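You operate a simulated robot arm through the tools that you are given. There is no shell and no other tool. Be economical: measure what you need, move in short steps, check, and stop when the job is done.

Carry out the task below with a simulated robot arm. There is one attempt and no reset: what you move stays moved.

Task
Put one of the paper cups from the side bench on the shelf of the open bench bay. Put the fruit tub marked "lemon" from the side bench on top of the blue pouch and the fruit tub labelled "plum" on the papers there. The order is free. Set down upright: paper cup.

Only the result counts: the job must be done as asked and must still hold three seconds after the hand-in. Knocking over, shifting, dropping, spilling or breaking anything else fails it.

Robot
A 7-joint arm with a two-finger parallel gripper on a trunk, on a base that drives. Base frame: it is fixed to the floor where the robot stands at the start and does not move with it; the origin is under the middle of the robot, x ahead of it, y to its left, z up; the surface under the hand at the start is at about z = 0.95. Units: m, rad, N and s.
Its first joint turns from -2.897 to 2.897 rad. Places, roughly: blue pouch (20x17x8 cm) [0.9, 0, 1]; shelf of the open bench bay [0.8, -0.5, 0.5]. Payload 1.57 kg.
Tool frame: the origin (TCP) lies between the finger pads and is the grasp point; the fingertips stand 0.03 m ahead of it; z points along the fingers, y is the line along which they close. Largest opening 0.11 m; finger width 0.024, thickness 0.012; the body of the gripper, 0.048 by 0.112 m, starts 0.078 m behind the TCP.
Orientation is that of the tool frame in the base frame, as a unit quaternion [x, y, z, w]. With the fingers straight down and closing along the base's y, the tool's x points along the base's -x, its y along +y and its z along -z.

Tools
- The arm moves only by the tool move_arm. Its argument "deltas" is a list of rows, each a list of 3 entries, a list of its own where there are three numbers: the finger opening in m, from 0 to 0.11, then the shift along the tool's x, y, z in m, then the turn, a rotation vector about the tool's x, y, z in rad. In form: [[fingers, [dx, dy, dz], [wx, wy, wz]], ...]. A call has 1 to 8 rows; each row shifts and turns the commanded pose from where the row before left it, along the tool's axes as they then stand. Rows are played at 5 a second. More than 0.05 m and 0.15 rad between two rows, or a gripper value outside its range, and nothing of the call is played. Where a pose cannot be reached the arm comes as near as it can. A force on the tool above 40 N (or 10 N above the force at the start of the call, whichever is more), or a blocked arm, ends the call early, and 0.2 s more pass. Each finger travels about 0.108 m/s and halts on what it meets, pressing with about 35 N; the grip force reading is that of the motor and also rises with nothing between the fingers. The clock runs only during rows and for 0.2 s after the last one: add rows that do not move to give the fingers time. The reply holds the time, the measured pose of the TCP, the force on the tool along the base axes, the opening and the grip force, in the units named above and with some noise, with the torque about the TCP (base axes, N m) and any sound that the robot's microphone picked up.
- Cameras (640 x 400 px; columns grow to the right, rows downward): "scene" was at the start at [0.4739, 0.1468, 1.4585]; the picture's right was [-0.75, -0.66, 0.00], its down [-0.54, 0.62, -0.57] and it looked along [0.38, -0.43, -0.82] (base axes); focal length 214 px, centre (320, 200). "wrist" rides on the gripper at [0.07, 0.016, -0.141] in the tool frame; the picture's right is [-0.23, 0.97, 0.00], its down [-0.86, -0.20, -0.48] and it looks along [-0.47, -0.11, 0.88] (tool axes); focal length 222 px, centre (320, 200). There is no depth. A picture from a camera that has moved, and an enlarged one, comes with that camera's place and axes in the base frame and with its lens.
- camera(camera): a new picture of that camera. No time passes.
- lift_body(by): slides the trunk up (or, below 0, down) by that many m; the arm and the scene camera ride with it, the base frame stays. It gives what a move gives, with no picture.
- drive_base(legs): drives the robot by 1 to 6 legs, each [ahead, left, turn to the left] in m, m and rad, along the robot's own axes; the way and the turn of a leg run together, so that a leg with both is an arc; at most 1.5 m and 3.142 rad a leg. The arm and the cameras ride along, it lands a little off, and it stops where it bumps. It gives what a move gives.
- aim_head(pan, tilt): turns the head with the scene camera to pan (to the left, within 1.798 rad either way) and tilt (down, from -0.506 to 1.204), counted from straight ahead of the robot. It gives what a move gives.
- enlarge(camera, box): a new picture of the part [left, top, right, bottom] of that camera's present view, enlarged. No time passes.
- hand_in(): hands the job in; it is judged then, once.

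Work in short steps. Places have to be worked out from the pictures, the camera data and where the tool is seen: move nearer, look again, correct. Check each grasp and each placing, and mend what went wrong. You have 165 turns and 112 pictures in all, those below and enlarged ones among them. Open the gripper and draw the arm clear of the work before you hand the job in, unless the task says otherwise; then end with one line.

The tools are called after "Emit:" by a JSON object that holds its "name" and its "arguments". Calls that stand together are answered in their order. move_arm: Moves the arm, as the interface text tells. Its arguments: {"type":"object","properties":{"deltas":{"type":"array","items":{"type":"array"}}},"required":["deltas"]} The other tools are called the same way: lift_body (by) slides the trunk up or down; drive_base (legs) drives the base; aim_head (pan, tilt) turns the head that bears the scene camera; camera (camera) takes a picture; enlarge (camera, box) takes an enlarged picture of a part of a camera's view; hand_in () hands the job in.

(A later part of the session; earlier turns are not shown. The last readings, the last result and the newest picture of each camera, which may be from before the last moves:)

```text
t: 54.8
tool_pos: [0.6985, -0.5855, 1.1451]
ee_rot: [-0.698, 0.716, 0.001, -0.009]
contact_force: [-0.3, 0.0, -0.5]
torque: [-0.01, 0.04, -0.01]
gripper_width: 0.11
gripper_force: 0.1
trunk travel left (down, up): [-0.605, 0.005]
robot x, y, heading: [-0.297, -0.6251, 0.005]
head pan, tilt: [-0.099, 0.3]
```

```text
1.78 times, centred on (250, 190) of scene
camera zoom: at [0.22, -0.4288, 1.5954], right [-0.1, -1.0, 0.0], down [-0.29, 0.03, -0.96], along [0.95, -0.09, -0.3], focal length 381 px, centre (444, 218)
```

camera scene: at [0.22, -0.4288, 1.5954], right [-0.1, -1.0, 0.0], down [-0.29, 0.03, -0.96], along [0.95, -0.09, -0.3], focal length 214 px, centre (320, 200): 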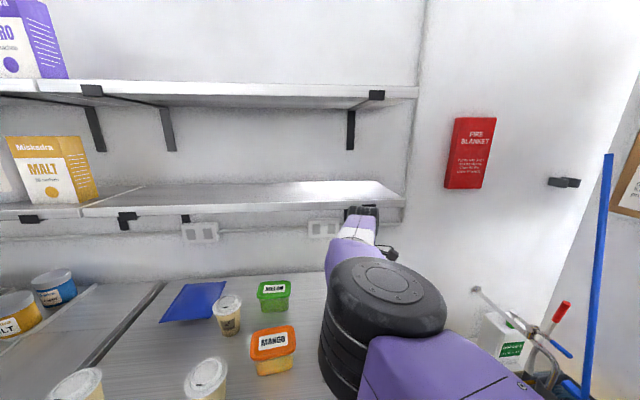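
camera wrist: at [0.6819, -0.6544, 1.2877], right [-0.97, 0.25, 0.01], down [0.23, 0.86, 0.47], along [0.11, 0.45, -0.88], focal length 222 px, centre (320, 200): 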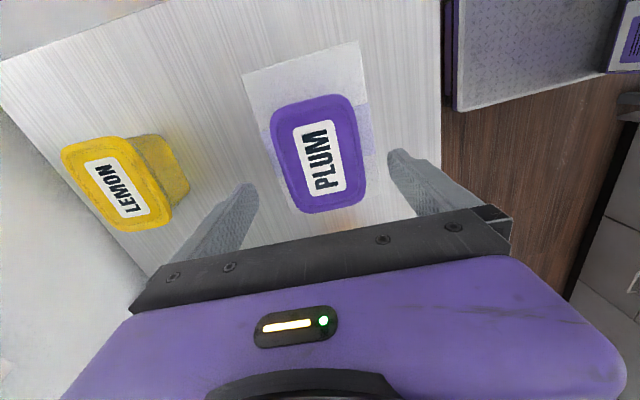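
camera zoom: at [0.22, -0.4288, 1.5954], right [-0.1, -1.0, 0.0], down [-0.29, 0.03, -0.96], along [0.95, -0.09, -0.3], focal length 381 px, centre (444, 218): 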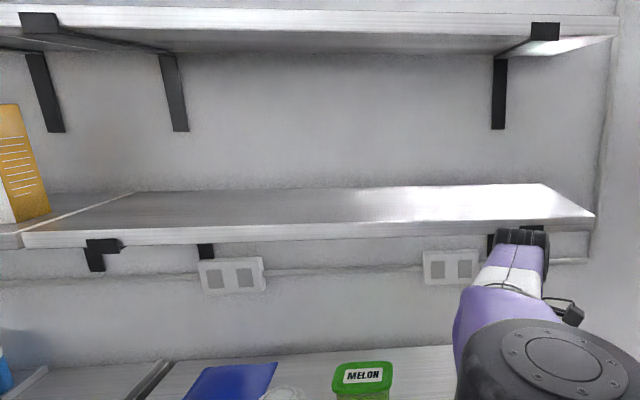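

The brackets are L-shaped, and the shelf's underside is about 1.37 with its front edge at x≈0.83. The straight wrist stands ~0.27 above the TCP, so I'll go in low: left to y≈-0.465 between plum and melon, trunk down, then forward.

Emit:
{"name": "drive_base", "arguments": {"legs": [[0.0, 0.122, 0.0]]}}

Emit:
{"name": "lift_body", "arguments": {"by": -0.09}}

Emit:
{"name": "camera", "arguments": {"camera": "wrist"}}

Emit:
{"name": "camera", "arguments": {"camera": "scene"}}

```text
t: 56.0
tool_pos: [0.699, -0.4627, 1.1465]
ee_rot: [-0.699, 0.715, 0.001, -0.008]
contact_force: [-1.3, -0.7, -0.2]
torque: [0.04, 0.03, 0.01]
gripper_width: 0.11
gripper_force: 0.1
trunk travel left (down, up): [-0.605, 0.005]
robot x, y, heading: [-0.2974, -0.5015, 0.001]
head pan, tilt: [-0.099, 0.3]
```

```text
t: 57.3
tool_pos: [0.6991, -0.4626, 1.0563]
ee_rot: [-0.698, 0.716, 0.001, -0.01]
contact_force: [-0.8, -0.5, 0.2]
torque: [0.02, -0.03, -0.01]
gripper_width: 0.11
gripper_force: 0.2
trunk travel left (down, up): [-0.515, 0.095]
robot x, y, heading: [-0.2962, -0.4962, 0.006]
head pan, tilt: [-0.099, 0.3]
```

```text
83 pictures are left
camera wrist: at [0.6816, -0.5313, 1.1974], right [-0.97, 0.25, 0.01], down [0.23, 0.86, 0.47], along [0.11, 0.45, -0.88], focal length 222 px, centre (320, 200)
```

wrist: 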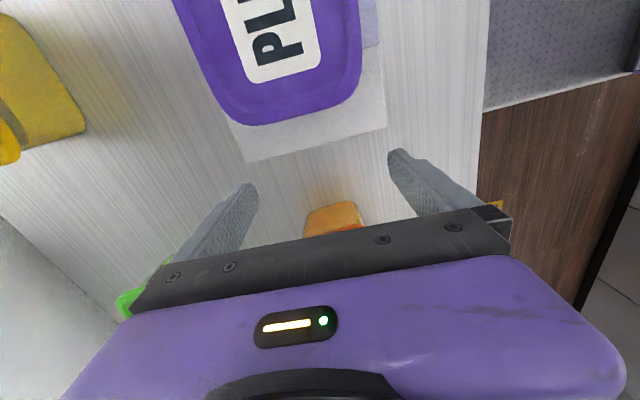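

```text
82 pictures are left
camera scene: at [0.2195, -0.3056, 1.5055], right [-0.1, -1.0, 0.0], down [-0.29, 0.03, -0.96], along [0.95, -0.09, -0.3], focal length 214 px, centre (320, 200)
```

scene: 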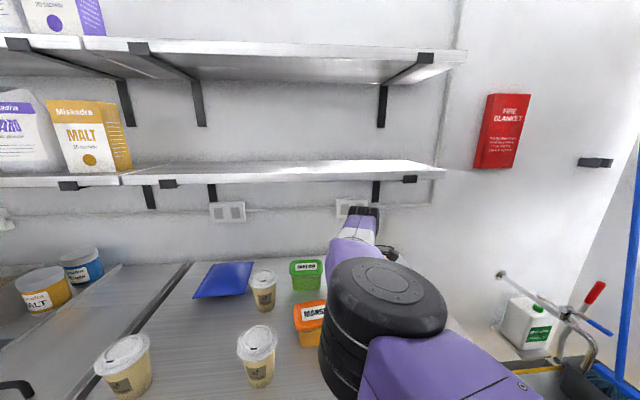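

The wrist top (~1.32) is now below the shelf edge (~1.366). I drive forward 0.26 m under it.

Emit:
{"name": "drive_base", "arguments": {"legs": [[0.15, 0.0, 0.0]]}}

Emit:
{"name": "drive_base", "arguments": {"legs": [[0.113, 0.0, 0.0]]}}

Emit:
{"name": "camera", "arguments": {"camera": "wrist"}}

Emit:
{"name": "camera", "arguments": {"camera": "scene"}}

```text
t: 58.7
tool_pos: [0.8501, -0.4642, 1.0558]
ee_rot: [-0.698, 0.716, 0.001, -0.01]
contact_force: [-0.7, 0.2, 0.0]
torque: [0.01, -0.02, -0.02]
gripper_width: 0.1099
gripper_force: 0.1
trunk travel left (down, up): [-0.515, 0.095]
robot x, y, heading: [-0.1465, -0.4976, 0.001]
head pan, tilt: [-0.099, 0.3]
```

```text
t: 59.9
tool_pos: [0.9627, -0.4618, 1.0566]
ee_rot: [-0.698, 0.716, 0.001, -0.009]
contact_force: [-0.4, -0.1, 0.4]
torque: [0.03, 0.03, -0.01]
gripper_width: 0.1099
gripper_force: 0.0
trunk travel left (down, up): [-0.515, 0.095]
robot x, y, heading: [-0.0377, -0.4978, 0.004]
head pan, tilt: [-0.099, 0.3]
```

```text
81 pictures are left
camera wrist: at [0.9456, -0.5304, 1.1974], right [-0.97, 0.25, 0.01], down [0.23, 0.86, 0.47], along [0.11, 0.45, -0.88], focal length 222 px, centre (320, 200)
```

wrist: 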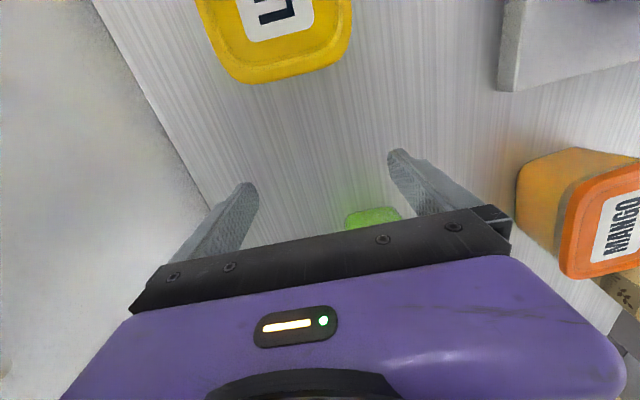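

```text
80 pictures are left
camera scene: at [0.4835, -0.3047, 1.5055], right [-0.1, -1.0, 0.0], down [-0.29, 0.03, -0.96], along [0.95, -0.09, -0.3], focal length 214 px, centre (320, 200)
```

scene: 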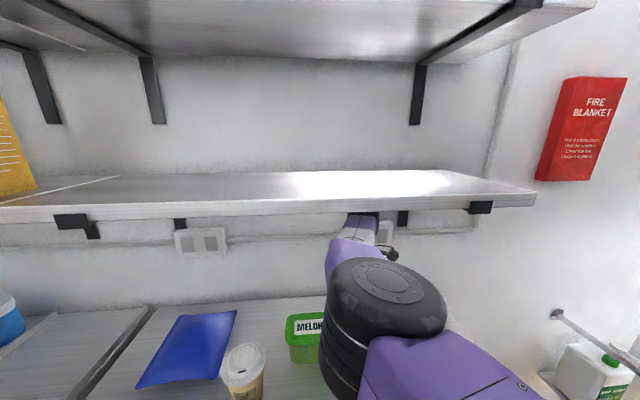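

The lemon lid spans x≈0.915–1.00 and its near edge is at y≈-0.54, aligned with y. I lower the trunk to grasp height beside it, then slide the open fingers right along its sides.

Emit:
{"name": "lift_body", "arguments": {"by": -0.062}}

Emit:
{"name": "move_arm", "arguments": {"deltas": [[0.11, [0.02, 0, 0], [0, 0, 0]], [0.11, [0.02, 0, 0], [0, 0, 0]], [0.11, [0, 0, 0], [0, 0, 0]]]}}

Emit:
{"name": "camera", "arguments": {"camera": "wrist"}}

```text
t: 60.9
tool_pos: [0.9632, -0.462, 0.9951]
ee_rot: [-0.698, 0.716, 0.001, -0.009]
contact_force: [1.0, -0.6, 0.6]
torque: [0.01, -0.02, 0.03]
gripper_width: 0.1101
gripper_force: 0.0
trunk travel left (down, up): [-0.453, 0.157]
robot x, y, heading: [-0.0364, -0.4988, 0.005]
head pan, tilt: [-0.099, 0.3]
```

```text
t: 61.7
tool_pos: [0.9626, -0.5013, 0.9949]
ee_rot: [-0.699, 0.715, 0.0, -0.009]
contact_force: [-1.1, 0.2, -0.1]
torque: [0.01, 0.01, 0.0]
gripper_width: 0.1104
gripper_force: 0.1
trunk travel left (down, up): [-0.453, 0.157]
robot x, y, heading: [-0.0363, -0.4983, -0.002]
head pan, tilt: [-0.099, 0.3]
```

```text
79 pictures are left
camera wrist: at [0.945, -0.5704, 1.1356], right [-0.97, 0.25, 0.01], down [0.23, 0.86, 0.47], along [0.11, 0.45, -0.88], focal length 222 px, centre (320, 200)
```

wrist: 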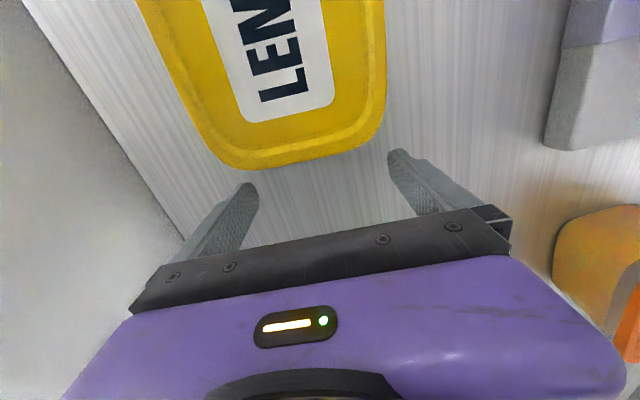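

Alignment is good (lid centre x≈0.960). I slide on 9.5 cm and check.

Emit:
{"name": "move_arm", "arguments": {"deltas": [[0.11, [0.02, 0, 0], [0, 0, 0]], [0.11, [0.025, 0, 0], [0, 0, 0]], [0.11, [0.025, 0, 0], [0, 0, 0]], [0.11, [0.025, 0, 0], [0, 0, 0]], [0.11, [0, 0, 0], [0, 0, 0]]]}}

Emit:
{"name": "camera", "arguments": {"camera": "wrist"}}

```text
t: 62.9
tool_pos: [0.9585, -0.5973, 0.9954]
ee_rot: [-0.698, 0.716, 0.0, -0.009]
contact_force: [-0.2, 0.5, -0.3]
torque: [0.01, -0.01, -0.03]
gripper_width: 0.1098
gripper_force: 0.1
trunk travel left (down, up): [-0.453, 0.157]
robot x, y, heading: [-0.039, -0.5013, 0.007]
head pan, tilt: [-0.099, 0.3]
```

```text
78 pictures are left
camera wrist: at [0.9425, -0.6659, 1.1367], right [-0.97, 0.25, 0.01], down [0.23, 0.86, 0.47], along [0.11, 0.45, -0.88], focal length 222 px, centre (320, 200)
```

wrist: 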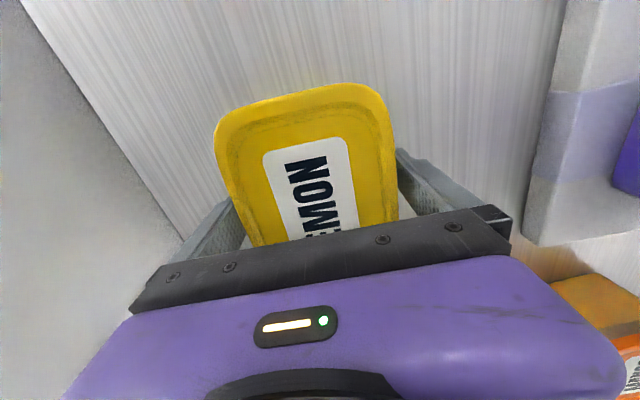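

The lemon tub is between the fingers, with its far edge at y≈-0.665. I close.

Emit:
{"name": "move_arm", "arguments": {"deltas": [[0.08, [0, 0, 0], [0, 0, 0]], [0.06, [0, 0, 0], [0, 0, 0]], [0.05, [0, 0, 0], [0, 0, 0]], [0.05, [0, 0, 0], [0, 0, 0]]]}}

Emit:
{"name": "lift_body", "arguments": {"by": 0.02}}

```text
t: 63.9
tool_pos: [0.9598, -0.5976, 0.9949]
ee_rot: [-0.698, 0.716, 0.001, -0.01]
contact_force: [-0.1, -0.9, 0.5]
torque: [0.07, -0.17, -0.06]
gripper_width: 0.0925
gripper_force: 35.4
trunk travel left (down, up): [-0.453, 0.157]
robot x, y, heading: [-0.0327, -0.499, 0.003]
head pan, tilt: [-0.099, 0.3]
```

```text
t: 64.6
tool_pos: [0.9604, -0.5978, 1.0151]
ee_rot: [-0.699, 0.715, 0.0, -0.009]
contact_force: [-0.5, 0.6, -4.4]
torque: [0.0, 0.01, -0.03]
gripper_width: 0.0922
gripper_force: 35.3
trunk travel left (down, up): [-0.473, 0.137]
robot x, y, heading: [-0.0373, -0.4952, 0.011]
head pan, tilt: [-0.099, 0.3]
```

Lemon is lifted (4.4 N). I raise a bit to TCP 1.05 and move left 0.148 m to y≈-0.45, between plum and melon.

Emit:
{"name": "lift_body", "arguments": {"by": 0.033}}

Emit:
{"name": "move_arm", "arguments": {"deltas": [[0.05, [-0.03, 0, 0], [0, 0, 0]], [0.05, [-0.03, 0, 0], [0, 0, 0]], [0.05, [-0.03, 0, 0], [0, 0, 0]], [0.05, [-0.03, 0, 0], [0, 0, 0]], [0.05, [-0.028, 0, 0], [0, 0, 0]], [0.05, [0, 0, 0], [0, 0, 0]]]}}

Emit:
{"name": "lift_body", "arguments": {"by": 0.032}}

Emit:
{"name": "camera", "arguments": {"camera": "scene"}}

Emit:
{"name": "camera", "arguments": {"camera": "wrist"}}

```text
t: 65.3
tool_pos: [0.9596, -0.5977, 1.0488]
ee_rot: [-0.698, 0.716, 0.0, -0.01]
contact_force: [-0.1, 0.5, -3.6]
torque: [0.03, 0.01, -0.03]
gripper_width: 0.0924
gripper_force: 35.1
trunk travel left (down, up): [-0.506, 0.104]
robot x, y, heading: [-0.0319, -0.5003, 0.003]
head pan, tilt: [-0.099, 0.3]
```

```text
t: 66.7
tool_pos: [0.9641, -0.4499, 1.0469]
ee_rot: [-0.698, 0.716, 0.0, -0.01]
contact_force: [-0.4, 0.2, -4.3]
torque: [0.0, 0.0, 0.04]
gripper_width: 0.0924
gripper_force: 35.3
trunk travel left (down, up): [-0.506, 0.104]
robot x, y, heading: [-0.0342, -0.4974, 0.005]
head pan, tilt: [-0.099, 0.3]
```

```text
t: 67.5
tool_pos: [0.9627, -0.4494, 1.0729]
ee_rot: [-0.697, 0.717, 0.003, -0.012]
contact_force: [0.6, -0.1, -5.1]
torque: [0.02, -0.05, 0.03]
gripper_width: 0.0923
gripper_force: 35.0
trunk travel left (down, up): [-0.538, 0.072]
robot x, y, heading: [-0.034, -0.4968, 0.005]
head pan, tilt: [-0.099, 0.3]
```

```text
77 pictures are left
camera scene: at [0.4839, -0.3046, 1.5272], right [-0.1, -1.0, 0.0], down [-0.29, 0.03, -0.96], along [0.95, -0.09, -0.3], focal length 214 px, centre (320, 200)
```

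scene: 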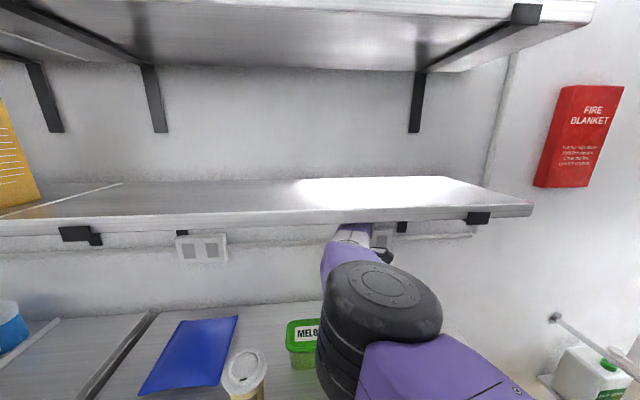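

```text
76 pictures are left
camera wrist: at [0.9458, -0.5175, 1.214], right [-0.97, 0.25, 0.02], down [0.23, 0.86, 0.46], along [0.1, 0.45, -0.89], focal length 222 px, centre (320, 200)
```

wrist: 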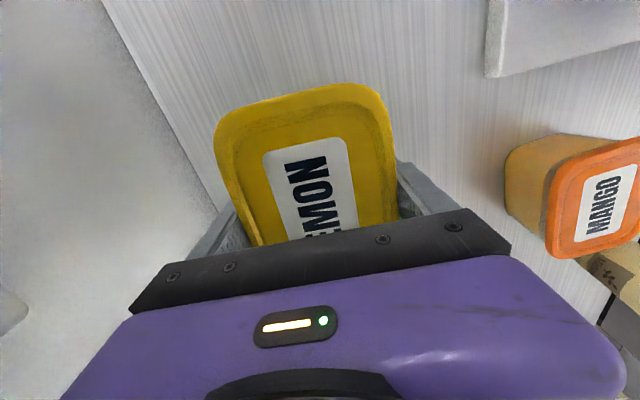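

The rise fell short by 6 mm with a slight tilt, so the wrist probably touched the shelf's underside. I lower 1.8 cm right away.

Emit:
{"name": "lift_body", "arguments": {"by": -0.02}}

Emit:
{"name": "enlarge", "arguments": {"camera": "scene", "box": [130, 160, 450, 360]}}

```text
t: 68.2
tool_pos: [0.965, -0.4501, 1.0594]
ee_rot: [-0.699, 0.715, 0.0, -0.008]
contact_force: [0.0, -0.4, -4.8]
torque: [0.03, 0.01, 0.01]
gripper_width: 0.0919
gripper_force: 34.8
trunk travel left (down, up): [-0.518, 0.092]
robot x, y, heading: [-0.0339, -0.5005, 0.009]
head pan, tilt: [-0.099, 0.3]
```

```text
2.00 times, centred on (290, 260) of scene
camera zoom: at [0.4842, -0.3047, 1.5086], right [-0.1, -1.0, 0.0], down [-0.29, 0.03, -0.96], along [0.95, -0.09, -0.3], focal length 429 px, centre (380, 80)
```

zoom: 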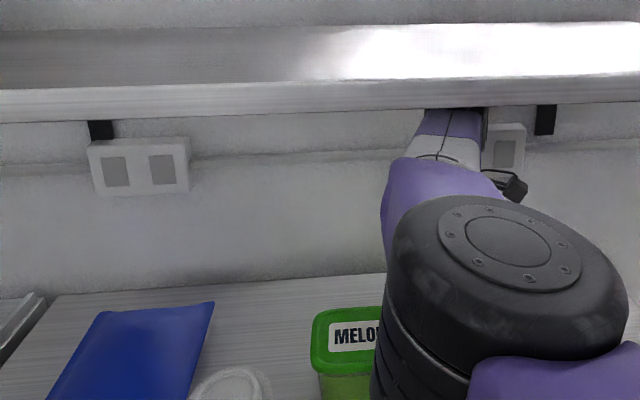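

Freed (TCP 1.059 moves consistently again). I back the base 0.125 m at this height, staying between the neighbours, to x≈0.84 where I can turn the tub 90°.

Emit:
{"name": "drive_base", "arguments": {"legs": [[-0.125, -0.01, 0.0]]}}

Emit:
{"name": "camera", "arguments": {"camera": "wrist"}}

```text
t: 69.4
tool_pos: [0.8383, -0.4592, 1.0582]
ee_rot: [-0.698, 0.716, 0.001, -0.01]
contact_force: [0.6, 0.0, -3.6]
torque: [0.0, 0.01, 0.01]
gripper_width: 0.0921
gripper_force: 34.9
trunk travel left (down, up): [-0.518, 0.092]
robot x, y, heading: [-0.1624, -0.509, 0.003]
head pan, tilt: [-0.099, 0.3]
```

```text
74 pictures are left
camera wrist: at [0.8213, -0.5279, 1.2], right [-0.97, 0.25, 0.01], down [0.23, 0.86, 0.47], along [0.11, 0.45, -0.88], focal length 222 px, centre (320, 200)
```

wrist: 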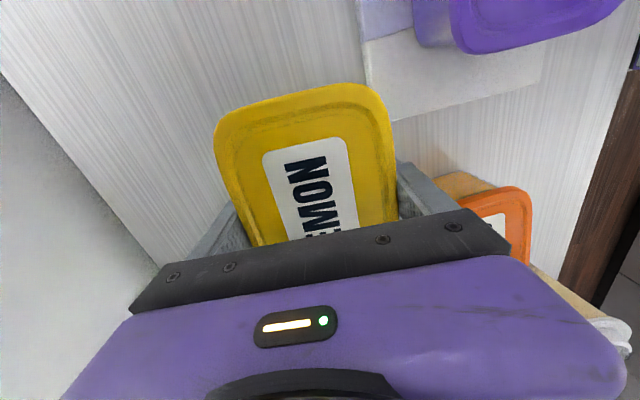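

Clear on all sides. I turn the tool back by +1.54 rad (to closing along y) in place.

Emit:
{"name": "move_arm", "arguments": {"deltas": [[0.05, [0, 0, 0], [0, 0, 0.14]], [0.05, [0, 0, 0], [0, 0, 0.14]], [0.05, [0, 0, 0], [0, 0, 0.14]], [0.05, [0, 0, 0], [0, 0, 0.14]], [0.05, [0, 0, 0], [0, 0, 0.14]], [0.05, [0, 0, 0], [0, 0, 0]]]}}

Emit:
{"name": "move_arm", "arguments": {"deltas": [[0.05, [0, 0, 0], [0, 0, 0.14]], [0.05, [0, 0, 0], [0, 0, 0.14]], [0.05, [0, 0, 0], [0, 0, 0.14]], [0.05, [0, 0, 0], [0, 0, 0.14]], [0.05, [0, 0, 0], [0, 0, 0.14]], [0.05, [0, 0, 0], [0, 0, 0.14]], [0.05, [0, 0, 0], [0, 0, 0]]]}}

Emit:
{"name": "camera", "arguments": {"camera": "wrist"}}

```text
t: 70.8
tool_pos: [0.8382, -0.4597, 1.059]
ee_rot: [-0.41, 0.912, -0.001, -0.009]
contact_force: [0.6, 0.9, -4.5]
torque: [0.01, 0.02, 0.0]
gripper_width: 0.0923
gripper_force: 35.2
trunk travel left (down, up): [-0.518, 0.092]
robot x, y, heading: [-0.164, -0.5067, 0.001]
head pan, tilt: [-0.099, 0.3]
```

```text
t: 72.4
tool_pos: [0.8381, -0.4608, 1.0587]
ee_rot: [-0.002, 1.0, -0.006, -0.007]
contact_force: [-0.3, -0.3, -4.5]
torque: [0.01, 0.0, 0.03]
gripper_width: 0.0924
gripper_force: 35.4
trunk travel left (down, up): [-0.518, 0.092]
robot x, y, heading: [-0.164, -0.5073, 0.008]
head pan, tilt: [-0.099, 0.3]
```

```text
73 pictures are left
camera wrist: at [0.7691, -0.443, 1.1998], right [0.22, 0.97, -0.01], down [0.86, -0.19, 0.47], along [0.45, -0.12, -0.88], focal length 222 px, centre (320, 200)
```

wrist: 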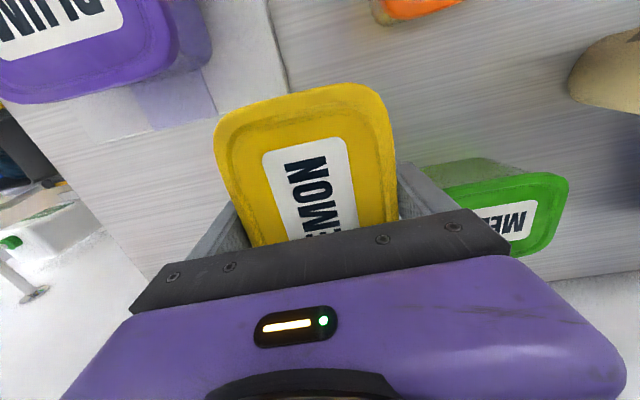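

Turned. The gap between plum and mango is straight behind. I back up 7 cm, then lift to clear everything and check.

Emit:
{"name": "drive_base", "arguments": {"legs": [[-0.07, 0.006, 0.0]]}}

Emit:
{"name": "lift_body", "arguments": {"by": 0.02}}

```text
t: 73.5
tool_pos: [0.7672, -0.4543, 1.0587]
ee_rot: [-0.003, 1.0, -0.004, -0.007]
contact_force: [-0.5, 0.6, -4.3]
torque: [0.01, 0.03, -0.01]
gripper_width: 0.0922
gripper_force: 35.1
trunk travel left (down, up): [-0.518, 0.092]
robot x, y, heading: [-0.2304, -0.5022, 0.008]
head pan, tilt: [-0.099, 0.3]
```

```text
t: 74.1
tool_pos: [0.7666, -0.4545, 1.0786]
ee_rot: [-0.003, 1.0, -0.006, -0.007]
contact_force: [-0.1, -0.4, -4.7]
torque: [0.03, 0.04, 0.03]
gripper_width: 0.0923
gripper_force: 34.9
trunk travel left (down, up): [-0.538, 0.072]
robot x, y, heading: [-0.2293, -0.5044, 0.007]
head pan, tilt: [-0.099, 0.3]
```

Rose freely. I raise 1 cm more and check, then continue up if free.

Emit:
{"name": "lift_body", "arguments": {"by": 0.01}}

Emit:
{"name": "camera", "arguments": {"camera": "scene"}}

```text
t: 74.7
tool_pos: [0.7686, -0.4535, 1.0895]
ee_rot: [-0.003, 1.0, -0.006, -0.007]
contact_force: [-0.1, 0.5, -4.1]
torque: [0.0, 0.02, 0.02]
gripper_width: 0.0919
gripper_force: 35.2
trunk travel left (down, up): [-0.548, 0.062]
robot x, y, heading: [-0.2294, -0.5019, 0.006]
head pan, tilt: [-0.099, 0.3]
```

```text
72 pictures are left
camera scene: at [0.2876, -0.3095, 1.5384], right [-0.09, -1.0, 0.0], down [-0.29, 0.03, -0.96], along [0.95, -0.09, -0.3], focal length 214 px, centre (320, 200)
```

scene: 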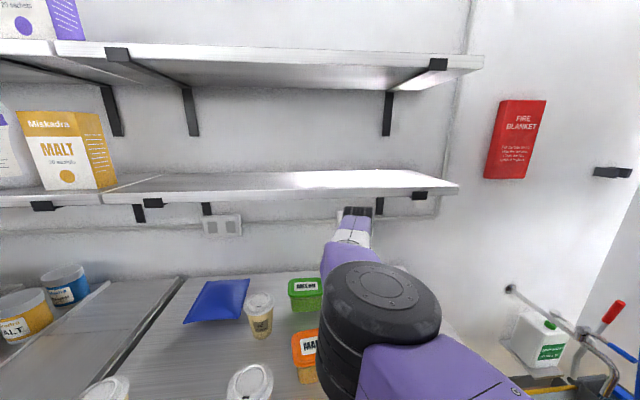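

Fingertips are now above everything near. I back up 8 cm more, then raise to 1.15.

Emit:
{"name": "drive_base", "arguments": {"legs": [[-0.09, 0.0, 0.0]]}}

Emit:
{"name": "lift_body", "arguments": {"by": 0.06}}

Emit:
{"name": "drive_base", "arguments": {"legs": [[0.0, 0.43, 0.0]]}}

Emit:
{"name": "camera", "arguments": {"camera": "wrist"}}

Emit:
{"name": "camera", "arguments": {"camera": "scene"}}

```text
t: 75.8
tool_pos: [0.6784, -0.4554, 1.0897]
ee_rot: [-0.003, 1.0, -0.005, -0.007]
contact_force: [0.1, -0.1, -4.1]
torque: [-0.01, 0.0, 0.0]
gripper_width: 0.0924
gripper_force: 34.8
trunk travel left (down, up): [-0.548, 0.062]
robot x, y, heading: [-0.3194, -0.5012, 0.008]
head pan, tilt: [-0.099, 0.3]
```

```text
t: 76.8
tool_pos: [0.6764, -0.4556, 1.1479]
ee_rot: [-0.002, 1.0, -0.005, -0.007]
contact_force: [0.1, 0.0, -5.1]
torque: [-0.03, -0.01, 0.01]
gripper_width: 0.0922
gripper_force: 35.2
trunk travel left (down, up): [-0.608, 0.002]
robot x, y, heading: [-0.3221, -0.5037, 0.005]
head pan, tilt: [-0.099, 0.3]
```

```text
t: 79.4
tool_pos: [0.6769, -0.0259, 1.1498]
ee_rot: [0.0, 1.0, -0.005, -0.007]
contact_force: [-0.2, 0.2, -4.9]
torque: [0.0, -0.02, 0.0]
gripper_width: 0.0924
gripper_force: 35.1
trunk travel left (down, up): [-0.608, 0.002]
robot x, y, heading: [-0.3252, -0.068, -0.003]
head pan, tilt: [-0.099, 0.3]
```

```text
71 pictures are left
camera wrist: at [0.6081, -0.0093, 1.2898], right [0.23, 0.97, -0.01], down [0.86, -0.19, 0.47], along [0.45, -0.12, -0.88], focal length 222 px, centre (320, 200)
```

wrist: 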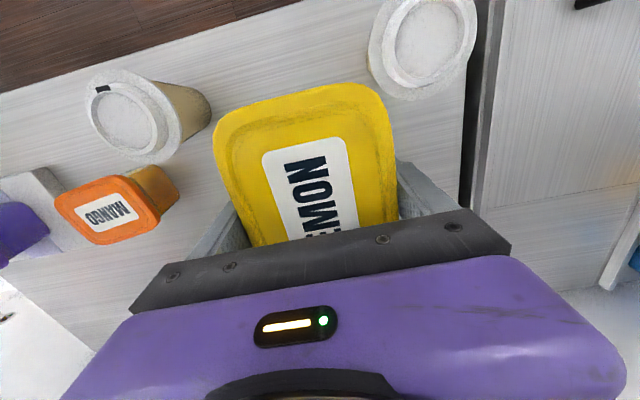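

```text
70 pictures are left
camera scene: at [0.1974, 0.1205, 1.5984], right [-0.1, -1.0, 0.0], down [-0.29, 0.03, -0.96], along [0.95, -0.09, -0.3], focal length 214 px, centre (320, 200)
```

scene: 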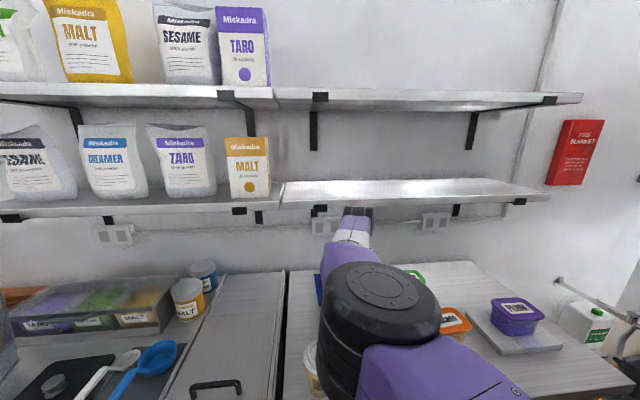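

Straight-down placing on the pouch under the shelf is too tight. Instead I'll set the lemon down on the free spot where plum was, regrip it with the hand leaning back, and place it that way. First I move over (0.70,-0.06) and lower.

Emit:
{"name": "move_arm", "arguments": {"deltas": [[0.05, [-0.012, -0.017, 0.02], [0, 0, 0]], [0.05, [-0.011, -0.017, 0.03], [0, 0, 0]], [0.05, [0, 0, 0.03], [0, 0, 0]], [0.05, [0, 0, 0.03], [0, 0, 0]], [0.05, [0, 0, 0.03], [0, 0, 0]], [0.05, [0, 0, 0.008], [0, 0, 0]], [0.05, [0, 0, 0], [0, 0, 0]]]}}

Emit:
{"name": "move_arm", "arguments": {"deltas": [[0.05, [0, 0, 0.002], [0, 0, 0]], [0.05, [0, 0, 0.002], [0, 0, 0]], [0.05, [0, 0, 0], [0, 0, 0]]]}}

```text
t: 81.0
tool_pos: [0.6888, -0.0613, 1.0201]
ee_rot: [-0.001, 1.0, -0.005, -0.003]
contact_force: [0.5, 0.6, -4.2]
torque: [0.0, -0.03, 0.02]
gripper_width: 0.092
gripper_force: 35.1
out of reach, approached as far as the arm can: row 4, 5
trunk travel left (down, up): [-0.608, 0.002]
robot x, y, heading: [-0.3269, -0.0696, -0.003]
head pan, tilt: [-0.099, 0.3]
```

```text
t: 81.8
tool_pos: [0.688, -0.0606, 1.0161]
ee_rot: [-0.001, 1.0, -0.005, -0.006]
contact_force: [-0.5, 0.1, -5.0]
torque: [0.02, 0.02, 0.0]
gripper_width: 0.0923
gripper_force: 34.7
trunk travel left (down, up): [-0.608, 0.002]
robot x, y, heading: [-0.3248, -0.0678, 0.001]
head pan, tilt: [-0.099, 0.3]
```

Reach is near its limit, so I lower the rest with the trunk.

Emit:
{"name": "lift_body", "arguments": {"by": -0.018}}

Emit:
{"name": "lift_body", "arguments": {"by": -0.003}}

```text
t: 82.5
tool_pos: [0.6881, -0.0616, 0.9981]
ee_rot: [-0.001, 1.0, -0.005, -0.006]
contact_force: [-1.0, 0.1, -4.8]
torque: [-0.03, 0.0, 0.01]
gripper_width: 0.0921
gripper_force: 34.5
trunk travel left (down, up): [-0.59, 0.02]
robot x, y, heading: [-0.3215, -0.0733, -0.001]
head pan, tilt: [-0.099, 0.3]
```

```text
t: 83.0
tool_pos: [0.6884, -0.0608, 0.9968]
ee_rot: [0.0, 1.0, -0.005, -0.006]
contact_force: [-0.5, -1.6, 1.6]
torque: [0.25, 0.14, 0.07]
gripper_width: 0.0925
gripper_force: 34.9
trunk travel left (down, up): [-0.587, 0.023]
robot x, y, heading: [-0.3183, -0.0711, -0.0]
head pan, tilt: [-0.099, 0.3]
```

Contact made. I release the tub, then lean the hand back by 0.7 rad about the tool's y in place.

Emit:
{"name": "move_arm", "arguments": {"deltas": [[0.1, [0, 0, 0], [0, 0, 0]], [0.11, [0, 0, 0], [0, 0, 0]], [0.11, [0, 0, 0], [0, 0, 0]]]}}

Emit:
{"name": "move_arm", "arguments": {"deltas": [[0.11, [0, 0, -0.005], [0, -0.1, 0]], [0.11, [0, 0, 0], [0, -0.1, 0]], [0.11, [0, 0, 0], [0, -0.1, 0]], [0.11, [0, 0, 0], [0, -0.1, 0]], [0.11, [0, 0, 0], [0, 0, 0]]]}}

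Emit:
{"name": "camera", "arguments": {"camera": "wrist"}}

```text
t: 83.8
tool_pos: [0.6873, -0.0609, 0.9942]
ee_rot: [0.0, 1.0, -0.005, -0.006]
contact_force: [0.3, -0.3, 0.4]
torque: [0.03, 0.0, -0.04]
gripper_width: 0.11
gripper_force: 0.2
trunk travel left (down, up): [-0.587, 0.023]
robot x, y, heading: [-0.3222, -0.0689, 0.002]
head pan, tilt: [-0.099, 0.3]
```

```text
t: 85.0
tool_pos: [0.6882, -0.0607, 1.0016]
ee_rot: [-0.003, 0.981, -0.006, 0.193]
contact_force: [-0.5, 0.5, -0.1]
torque: [0.02, -0.02, 0.02]
gripper_width: 0.1101
gripper_force: 0.1
trunk travel left (down, up): [-0.587, 0.023]
robot x, y, heading: [-0.321, -0.07, 0.0]
head pan, tilt: [-0.099, 0.3]
```

```text
69 pictures are left
camera wrist: at [0.5686, -0.0439, 1.1038], right [0.21, 0.98, 0.08], down [0.61, -0.19, 0.77], along [0.76, -0.11, -0.63], focal length 222 px, centre (320, 200)
```

wrist: 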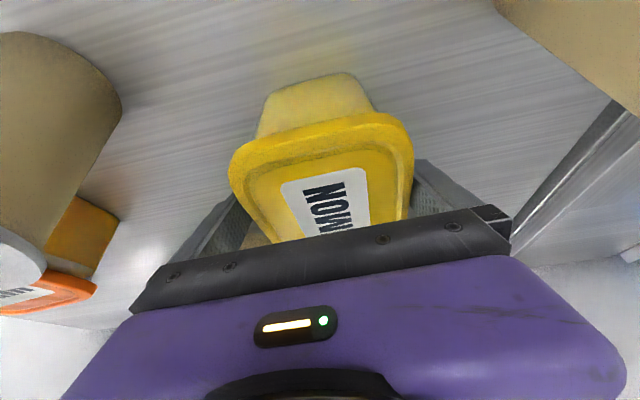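

The lean works. I continue to about 0.73 rad.

Emit:
{"name": "move_arm", "arguments": {"deltas": [[0.11, [0, 0, 0], [0, -0.1, 0]], [0.11, [0, 0, 0], [0, -0.1, 0]], [0.11, [0, 0, 0], [0, -0.1, 0]], [0.11, [0, 0, 0], [0, -0.05, 0]], [0.11, [0, 0, 0], [0, 0, 0]]]}}

Emit:
{"name": "camera", "arguments": {"camera": "wrist"}}

Emit:
{"name": "aim_head", "arguments": {"pan": -0.3, "tilt": 0.75}}

Emit:
{"name": "camera", "arguments": {"camera": "scene"}}

```text
t: 86.2
tool_pos: [0.6882, -0.0613, 1.0011]
ee_rot: [-0.003, 0.932, -0.005, 0.361]
contact_force: [0.4, 0.2, 0.3]
torque: [0.0, -0.01, 0.03]
gripper_width: 0.11
gripper_force: 0.1
trunk travel left (down, up): [-0.587, 0.023]
robot x, y, heading: [-0.3216, -0.0709, 0.004]
head pan, tilt: [-0.099, 0.3]
```

```text
68 pictures are left
camera wrist: at [0.54, -0.0445, 1.0571], right [0.17, 0.98, 0.14], down [0.31, -0.19, 0.93], along [0.94, -0.11, -0.33], focal length 222 px, centre (320, 200)
```

wrist: 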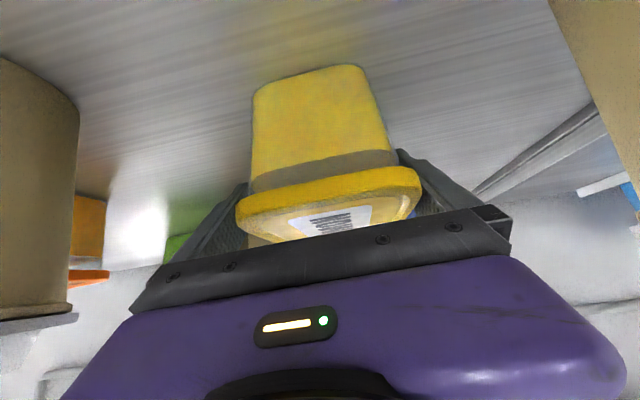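

```text
t: 87.1
tool_pos: [0.6877, -0.0622, 1.0013]
ee_rot: [-0.002, 0.933, -0.005, 0.361]
contact_force: [0.1, 0.4, 0.0]
torque: [-0.03, -0.01, 0.0]
gripper_width: 0.11
gripper_force: 0.0
trunk travel left (down, up): [-0.587, 0.023]
robot x, y, heading: [-0.3209, -0.0697, -0.002]
head pan, tilt: [-0.3, 0.75]
```

```text
67 pictures are left
camera scene: at [0.1835, 0.1054, 1.5372], right [-0.3, -0.96, 0.0], down [-0.65, 0.2, -0.73], along [0.7, -0.22, -0.68], focal length 214 px, centre (320, 200)
```

scene: 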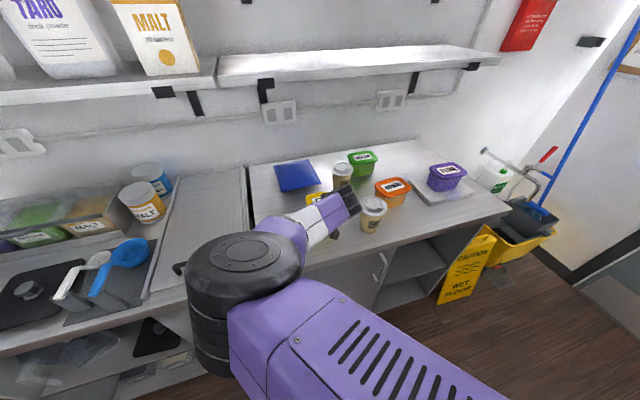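

A good view: the lemon is between the leaned fingers and everything stands. I grip it again.

Emit:
{"name": "move_arm", "arguments": {"deltas": [[0.09, [0.003, 0, 0.003], [0, 0, 0]], [0.07, [0, 0, 0], [0, 0, 0]], [0.05, [0, 0, 0], [0, 0, 0]], [0.05, [0, 0, 0], [0, 0, 0]]]}}

Emit:
{"name": "move_arm", "arguments": {"deltas": [[0.05, [-0.013, 0, -0.015], [0, 0, 0]], [0.05, [-0.013, 0, -0.015], [0, 0, 0]], [0.05, [-0.02, 0, -0.022], [0, 0, 0]], [0.05, [-0.02, 0, -0.022], [0, 0, 0]], [0.05, [-0.013, 0, -0.015], [0, 0, 0]], [0.05, [0, 0, 0], [0, 0, 0]]]}}

Emit:
{"name": "camera", "arguments": {"camera": "wrist"}}

Emit:
{"name": "camera", "arguments": {"camera": "scene"}}

```text
t: 88.1
tool_pos: [0.6882, -0.0609, 0.9987]
ee_rot: [-0.003, 0.933, -0.005, 0.361]
contact_force: [-0.4, 1.8, 12.6]
torque: [-0.2, 0.48, -0.07]
gripper_width: 0.0919
gripper_force: 35.4
trunk travel left (down, up): [-0.587, 0.023]
robot x, y, heading: [-0.3196, -0.0688, 0.001]
head pan, tilt: [-0.3, 0.75]
```

```text
t: 89.5
tool_pos: [0.6845, -0.0582, 1.1148]
ee_rot: [-0.003, 0.933, -0.005, 0.36]
contact_force: [-0.4, 0.2, -4.9]
torque: [-0.01, -0.01, -0.03]
gripper_width: 0.092
gripper_force: 35.3
trunk travel left (down, up): [-0.587, 0.023]
robot x, y, heading: [-0.3242, -0.071, 0.002]
head pan, tilt: [-0.3, 0.75]
```

```text
66 pictures are left
camera wrist: at [0.5376, -0.0434, 1.1715], right [0.17, 0.98, 0.14], down [0.31, -0.19, 0.93], along [0.94, -0.11, -0.34], focal length 222 px, centre (320, 200)
```

wrist: 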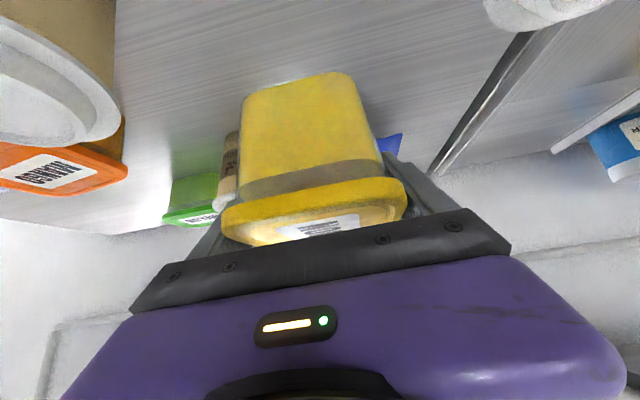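

```text
65 pictures are left
camera scene: at [0.1835, 0.1053, 1.537], right [-0.3, -0.96, 0.0], down [-0.65, 0.2, -0.73], along [0.7, -0.22, -0.68], focal length 214 px, centre (320, 200)
```

scene: 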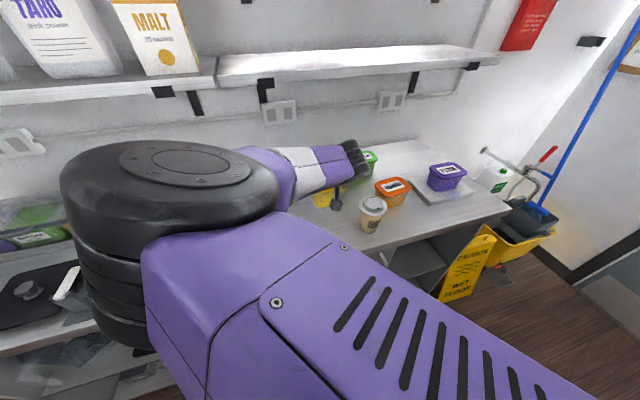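

Lemon is held with its bottom at about 1.07. I shift 3.5 cm left and drive forward 0.12 m toward the pouch, then look.

Emit:
{"name": "drive_base", "arguments": {"legs": [[0.0, 0.035, 0.0], [0.12, 0.0, 0.0]]}}

Emit:
{"name": "camera", "arguments": {"camera": "wrist"}}

Emit:
{"name": "aim_head", "arguments": {"pan": -0.1, "tilt": 0.75}}

Emit:
{"name": "camera", "arguments": {"camera": "scene"}}

```text
t: 91.2
tool_pos: [0.8056, -0.0257, 1.1151]
ee_rot: [-0.004, 0.933, -0.005, 0.36]
contact_force: [-0.5, 0.3, -3.5]
torque: [-0.07, -0.02, 0.0]
gripper_width: 0.092
gripper_force: 34.7
trunk travel left (down, up): [-0.587, 0.023]
robot x, y, heading: [-0.1995, -0.0367, 0.001]
head pan, tilt: [-0.3, 0.75]
```

```text
64 pictures are left
camera wrist: at [0.6578, -0.009, 1.1716], right [0.17, 0.98, 0.14], down [0.31, -0.19, 0.93], along [0.94, -0.11, -0.34], focal length 222 px, centre (320, 200)
```

wrist: 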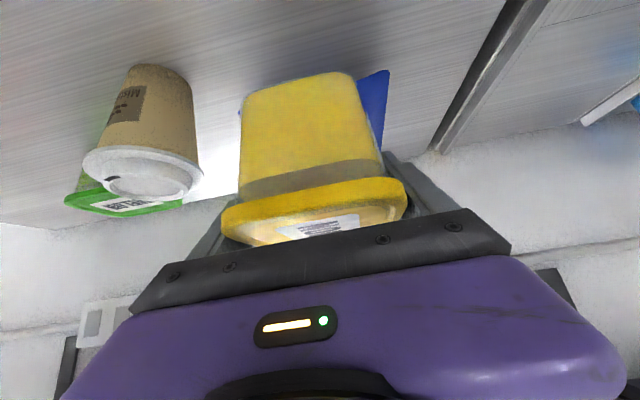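

```text
t: 91.9
tool_pos: [0.8056, -0.0249, 1.1154]
ee_rot: [-0.003, 0.933, -0.005, 0.361]
contact_force: [-0.1, 0.2, -5.3]
torque: [0.01, 0.0, -0.02]
gripper_width: 0.0922
gripper_force: 35.2
trunk travel left (down, up): [-0.587, 0.023]
robot x, y, heading: [-0.1988, -0.0366, 0.001]
head pan, tilt: [-0.099, 0.75]
```

```text
63 pictures are left
camera scene: at [0.3073, 0.1562, 1.537], right [-0.1, -0.99, 0.0], down [-0.68, 0.07, -0.73], along [0.73, -0.07, -0.68], focal length 214 px, centre (320, 200)
```

scene: 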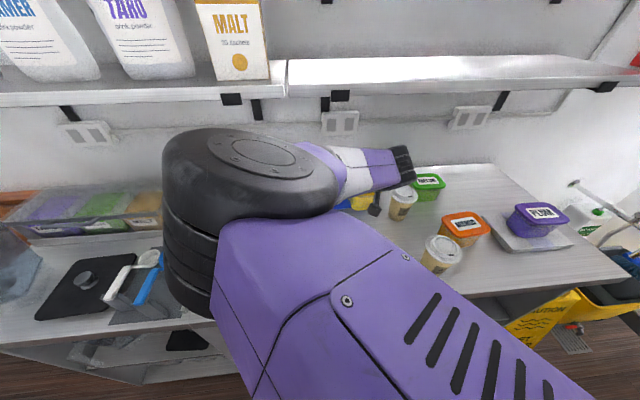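

The pouch spans about x 0.85–1.03, y -0.10–0.065. I drive forward 0.12 m so the tub is over its centre; forearm clearance to the shelf edge (≈1.31 vs 1.366) is fine.

Emit:
{"name": "drive_base", "arguments": {"legs": [[0.12, 0.005, 0.0]]}}

Emit:
{"name": "camera", "arguments": {"camera": "wrist"}}

Emit:
{"name": "camera", "arguments": {"camera": "scene"}}

```text
t: 93.2
tool_pos: [0.9267, -0.0185, 1.1143]
ee_rot: [-0.003, 0.933, -0.005, 0.361]
contact_force: [0.5, 0.1, -4.2]
torque: [-0.02, -0.02, 0.0]
gripper_width: 0.0921
gripper_force: 35.2
trunk travel left (down, up): [-0.587, 0.023]
robot x, y, heading: [-0.0837, -0.0299, 0.001]
head pan, tilt: [-0.099, 0.75]
```

```text
62 pictures are left
camera wrist: at [0.7783, -0.0033, 1.1715], right [0.17, 0.98, 0.14], down [0.31, -0.19, 0.93], along [0.94, -0.11, -0.34], focal length 222 px, centre (320, 200)
```

wrist: 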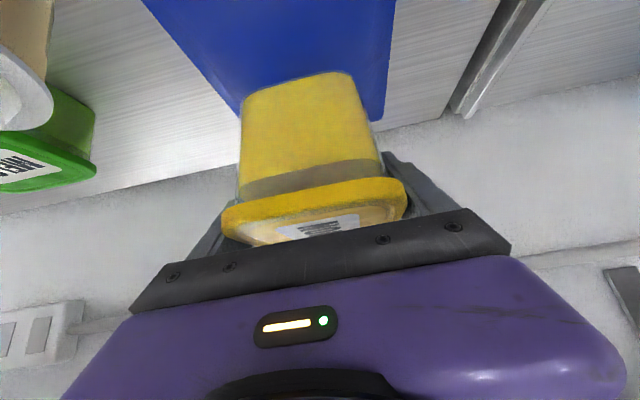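

```text
61 pictures are left
camera scene: at [0.4273, 0.1617, 1.5371], right [-0.1, -1.0, 0.0], down [-0.68, 0.07, -0.73], along [0.73, -0.07, -0.68], focal length 214 px, centre (320, 200)
```

scene: 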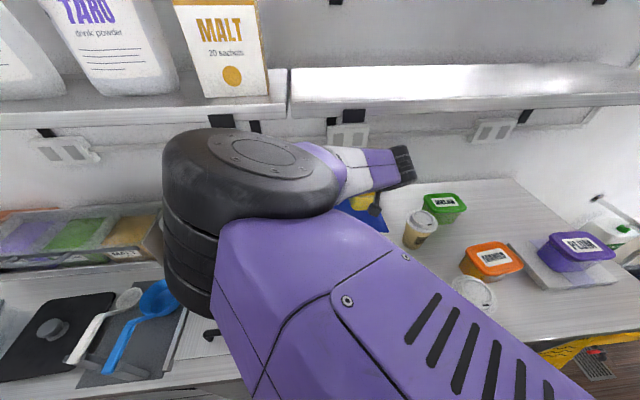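

Tub is over the pouch. I lower gradually, watching the force.

Emit:
{"name": "move_arm", "arguments": {"deltas": [[0.05, [0.0067, 0, 0.0074], [0, 0, 0]], [0.05, [0.0067, 0, 0.0074], [0, 0, 0]], [0.05, [0.0034, 0, 0.0037], [0, 0, 0]], [0.05, [0.0034, 0, 0.0037], [0, 0, 0]]]}}

Emit:
{"name": "move_arm", "arguments": {"deltas": [[0.05, [0.0034, 0, 0.0037], [0, 0, 0]], [0.05, [0.002, 0, 0.0022], [0, 0, 0]]]}}

Emit:
{"name": "move_arm", "arguments": {"deltas": [[0.05, [0.0034, 0, 0.0037], [0, 0, 0]], [0.05, [0.002, 0, 0.0022], [0, 0, 0]]]}}

```text
t: 94.2
tool_pos: [0.9257, -0.0188, 1.0843]
ee_rot: [-0.003, 0.933, -0.004, 0.36]
contact_force: [0.5, 0.4, -5.2]
torque: [-0.01, 0.0, 0.04]
gripper_width: 0.0921
gripper_force: 35.2
trunk travel left (down, up): [-0.587, 0.023]
robot x, y, heading: [-0.0806, -0.0293, -0.002]
head pan, tilt: [-0.099, 0.75]
```

```text
t: 94.8
tool_pos: [0.9259, -0.0201, 1.0763]
ee_rot: [-0.004, 0.933, -0.005, 0.36]
contact_force: [-0.3, 0.7, -3.4]
torque: [0.03, -0.04, -0.02]
gripper_width: 0.0917
gripper_force: 34.2
trunk travel left (down, up): [-0.587, 0.023]
robot x, y, heading: [-0.081, -0.032, -0.0]
head pan, tilt: [-0.099, 0.75]
```

```text
t: 95.4
tool_pos: [0.9258, -0.0199, 1.0687]
ee_rot: [-0.003, 0.933, -0.005, 0.361]
contact_force: [0.0, 0.1, -4.8]
torque: [-0.02, -0.03, -0.01]
gripper_width: 0.092
gripper_force: 34.5
trunk travel left (down, up): [-0.587, 0.023]
robot x, y, heading: [-0.0861, -0.0295, -0.002]
head pan, tilt: [-0.099, 0.75]
```

No contact yet at bottom ≈1.022; I continue.

Emit:
{"name": "move_arm", "arguments": {"deltas": [[0.05, [0.0034, 0, 0.0037], [0, 0, 0]], [0.05, [0.002, 0, 0.0022], [0, 0, 0]]]}}

Emit:
{"name": "move_arm", "arguments": {"deltas": [[0.05, [0.0027, 0, 0.003], [0, 0, 0]], [0.05, [0.002, 0, 0.0022], [0, 0, 0]]]}}

Emit:
{"name": "move_arm", "arguments": {"deltas": [[0.05, [0.0027, 0, 0.003], [0, 0, 0]], [0.05, [0.002, 0, 0.0022], [0, 0, 0]]]}}

Emit:
{"name": "camera", "arguments": {"camera": "wrist"}}

```text
t: 96.0
tool_pos: [0.9274, -0.0197, 1.0663]
ee_rot: [-0.003, 0.931, -0.005, 0.365]
contact_force: [-3.4, 0.3, 33.7]
torque: [0.17, 0.47, 0.54]
gripper_width: 0.0922
gripper_force: 35.6
trunk travel left (down, up): [-0.587, 0.023]
robot x, y, heading: [-0.0834, -0.0302, -0.003]
head pan, tilt: [-0.099, 0.75]
```

```text
t: 96.6
tool_pos: [0.9269, -0.0187, 1.0558]
ee_rot: [-0.003, 0.933, -0.005, 0.361]
contact_force: [0.0, 3.0, 30.5]
torque: [0.73, 0.95, 0.12]
gripper_width: 0.0923
gripper_force: 34.6
trunk travel left (down, up): [-0.587, 0.023]
robot x, y, heading: [-0.0815, -0.036, -0.002]
head pan, tilt: [-0.099, 0.75]
```

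```text
t: 97.0
tool_pos: [0.9275, -0.0199, 1.0559]
ee_rot: [-0.003, 0.931, -0.006, 0.364]
contact_force: [1.5, -2.1, 10.9]
torque: [0.08, 0.59, 0.05]
gripper_width: 0.092
gripper_force: 34.9
trunk travel left (down, up): [-0.587, 0.023]
robot x, y, heading: [-0.0802, -0.0312, -0.002]
head pan, tilt: [-0.099, 0.75]
stopped in row 1: the force on the tool passed its limit at 45 N (the readings are from after the stop); the commanded pose is now the measured one
```

```text
60 pictures are left
camera wrist: at [0.7802, -0.0041, 1.1113], right [0.16, 0.98, 0.14], down [0.3, -0.19, 0.93], along [0.94, -0.11, -0.33], focal length 222 px, centre (320, 200)
```

wrist: 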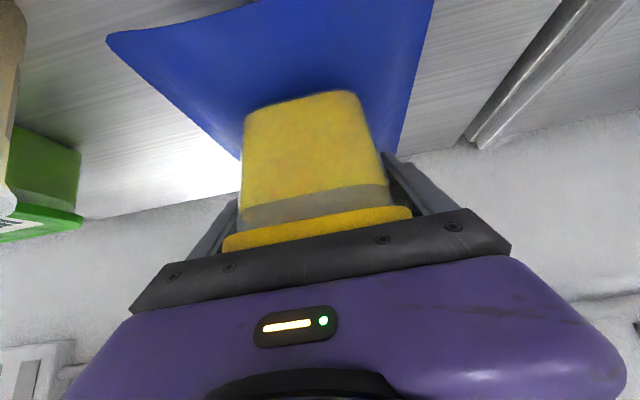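

Contact came at bottom ≈1.02, and the tub slid a little in the grip. I ease up 1–2 mm and open the fingers.

Emit:
{"name": "move_arm", "arguments": {"deltas": [[0.05, [-0.001, 0, -0.001], [0, 0, 0]], [0.05, [0, 0, 0], [0, 0, 0]]]}}

Emit:
{"name": "move_arm", "arguments": {"deltas": [[0.1, [0, 0, 0], [0, 0, 0]], [0.11, [0, 0, 0], [0, 0, 0]], [0.11, [0, 0, 0], [0, 0, 0]]]}}

Emit:
{"name": "camera", "arguments": {"camera": "wrist"}}

```text
t: 97.5
tool_pos: [0.9271, -0.0206, 1.0563]
ee_rot: [-0.004, 0.932, -0.005, 0.361]
contact_force: [3.2, 0.5, 8.7]
torque: [0.03, 0.33, 0.07]
gripper_width: 0.0918
gripper_force: 35.0
trunk travel left (down, up): [-0.587, 0.023]
robot x, y, heading: [-0.0838, -0.031, -0.002]
head pan, tilt: [-0.099, 0.75]
```

```text
t: 98.3
tool_pos: [0.9274, -0.02, 1.0556]
ee_rot: [-0.004, 0.932, -0.004, 0.361]
contact_force: [-0.4, 0.4, 0.3]
torque: [-0.02, -0.01, 0.0]
gripper_width: 0.1102
gripper_force: 0.1
trunk travel left (down, up): [-0.587, 0.023]
robot x, y, heading: [-0.0814, -0.0302, -0.002]
head pan, tilt: [-0.099, 0.75]
```

```text
59 pictures are left
camera wrist: at [0.7794, -0.0042, 1.1113], right [0.16, 0.98, 0.14], down [0.31, -0.19, 0.93], along [0.94, -0.11, -0.33], focal length 222 px, centre (320, 200)
```

wrist: 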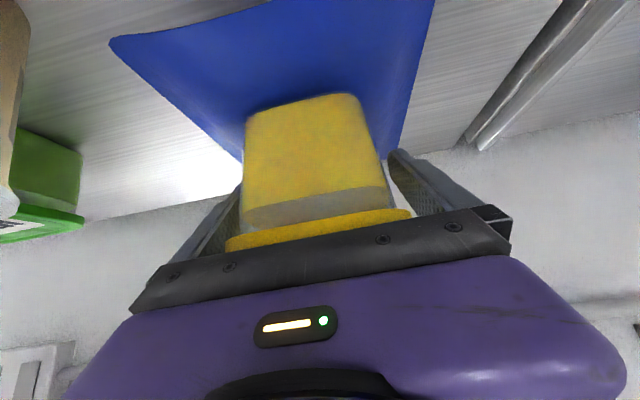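

The tub stands on the pouch. I withdraw along the tool axis.

Emit:
{"name": "move_arm", "arguments": {"deltas": [[0.11, [0, 0, -0.015], [0, 0, 0]], [0.11, [0, 0, -0.02], [0, 0, 0]], [0.11, [0, 0, -0.03], [0, 0, 0]], [0.11, [0, 0, -0.03], [0, 0, 0]], [0.11, [0, 0, 0], [0, 0, 0]]]}}

Emit:
{"name": "camera", "arguments": {"camera": "wrist"}}

```text
t: 99.8
tool_pos: [0.8479, -0.0751, 1.0978]
ee_rot: [0.019, 0.939, -0.04, 0.34]
contact_force: [0.4, 0.5, 0.1]
torque: [0.01, 0.01, 0.0]
gripper_width: 0.1099
gripper_force: 0.0
trunk travel left (down, up): [-0.587, 0.023]
robot x, y, heading: [-0.0823, -0.0306, -0.001]
head pan, tilt: [-0.099, 0.75]
stopped in row 5: the arm was blocked; the commanded pose is now the measured one
```

```text
58 pictures are left
camera wrist: at [0.7043, -0.0484, 1.159], right [0.24, 0.97, 0.08], down [0.34, -0.16, 0.93], along [0.91, -0.19, -0.37], focal length 222 px, centre (320, 200)
```

wrist: 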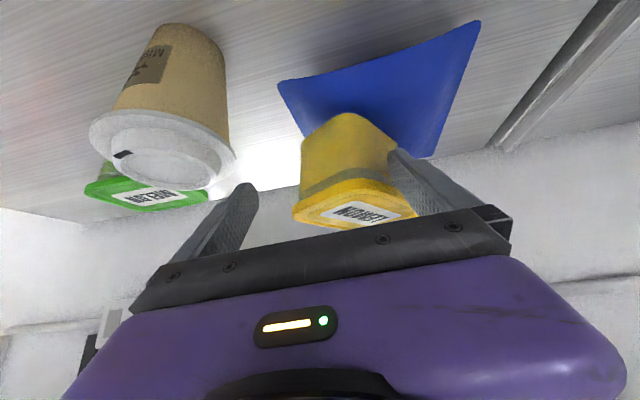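

The arm folded against a limit and drifted right, close to cup C, but the lemon still stands on the pouch. I drive straight back slightly first, then back and left, away from both.

Emit:
{"name": "drive_base", "arguments": {"legs": [[-0.025, 0.003, 0.0], [-0.08, 0.04, 0.0]]}}

Emit:
{"name": "camera", "arguments": {"camera": "wrist"}}

Emit:
{"name": "camera", "arguments": {"camera": "scene"}}

```text
t: 101.3
tool_pos: [0.7417, -0.0341, 1.0976]
ee_rot: [0.02, 0.939, -0.041, 0.34]
contact_force: [0.1, -0.1, 0.6]
torque: [-0.03, -0.03, 0.0]
gripper_width: 0.1101
gripper_force: 0.0
trunk travel left (down, up): [-0.587, 0.023]
robot x, y, heading: [-0.1848, 0.0105, 0.001]
head pan, tilt: [-0.099, 0.75]
```

```text
57 pictures are left
camera wrist: at [0.5987, -0.0053, 1.159], right [0.24, 0.97, 0.08], down [0.34, -0.16, 0.93], along [0.91, -0.19, -0.37], focal length 222 px, centre (320, 200)
```

wrist: 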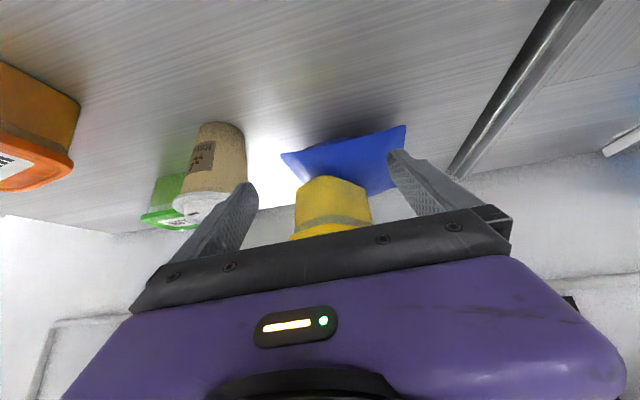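

```text
56 pictures are left
camera scene: at [0.3221, 0.2048, 1.537], right [-0.1, -0.99, 0.0], down [-0.68, 0.07, -0.73], along [0.73, -0.07, -0.68], focal length 214 px, centre (320, 200)
```

scene: 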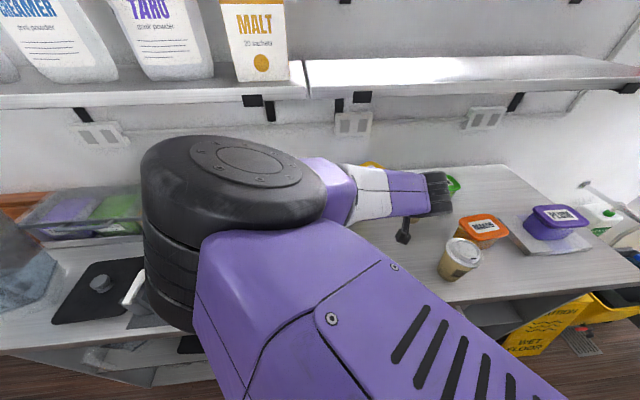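

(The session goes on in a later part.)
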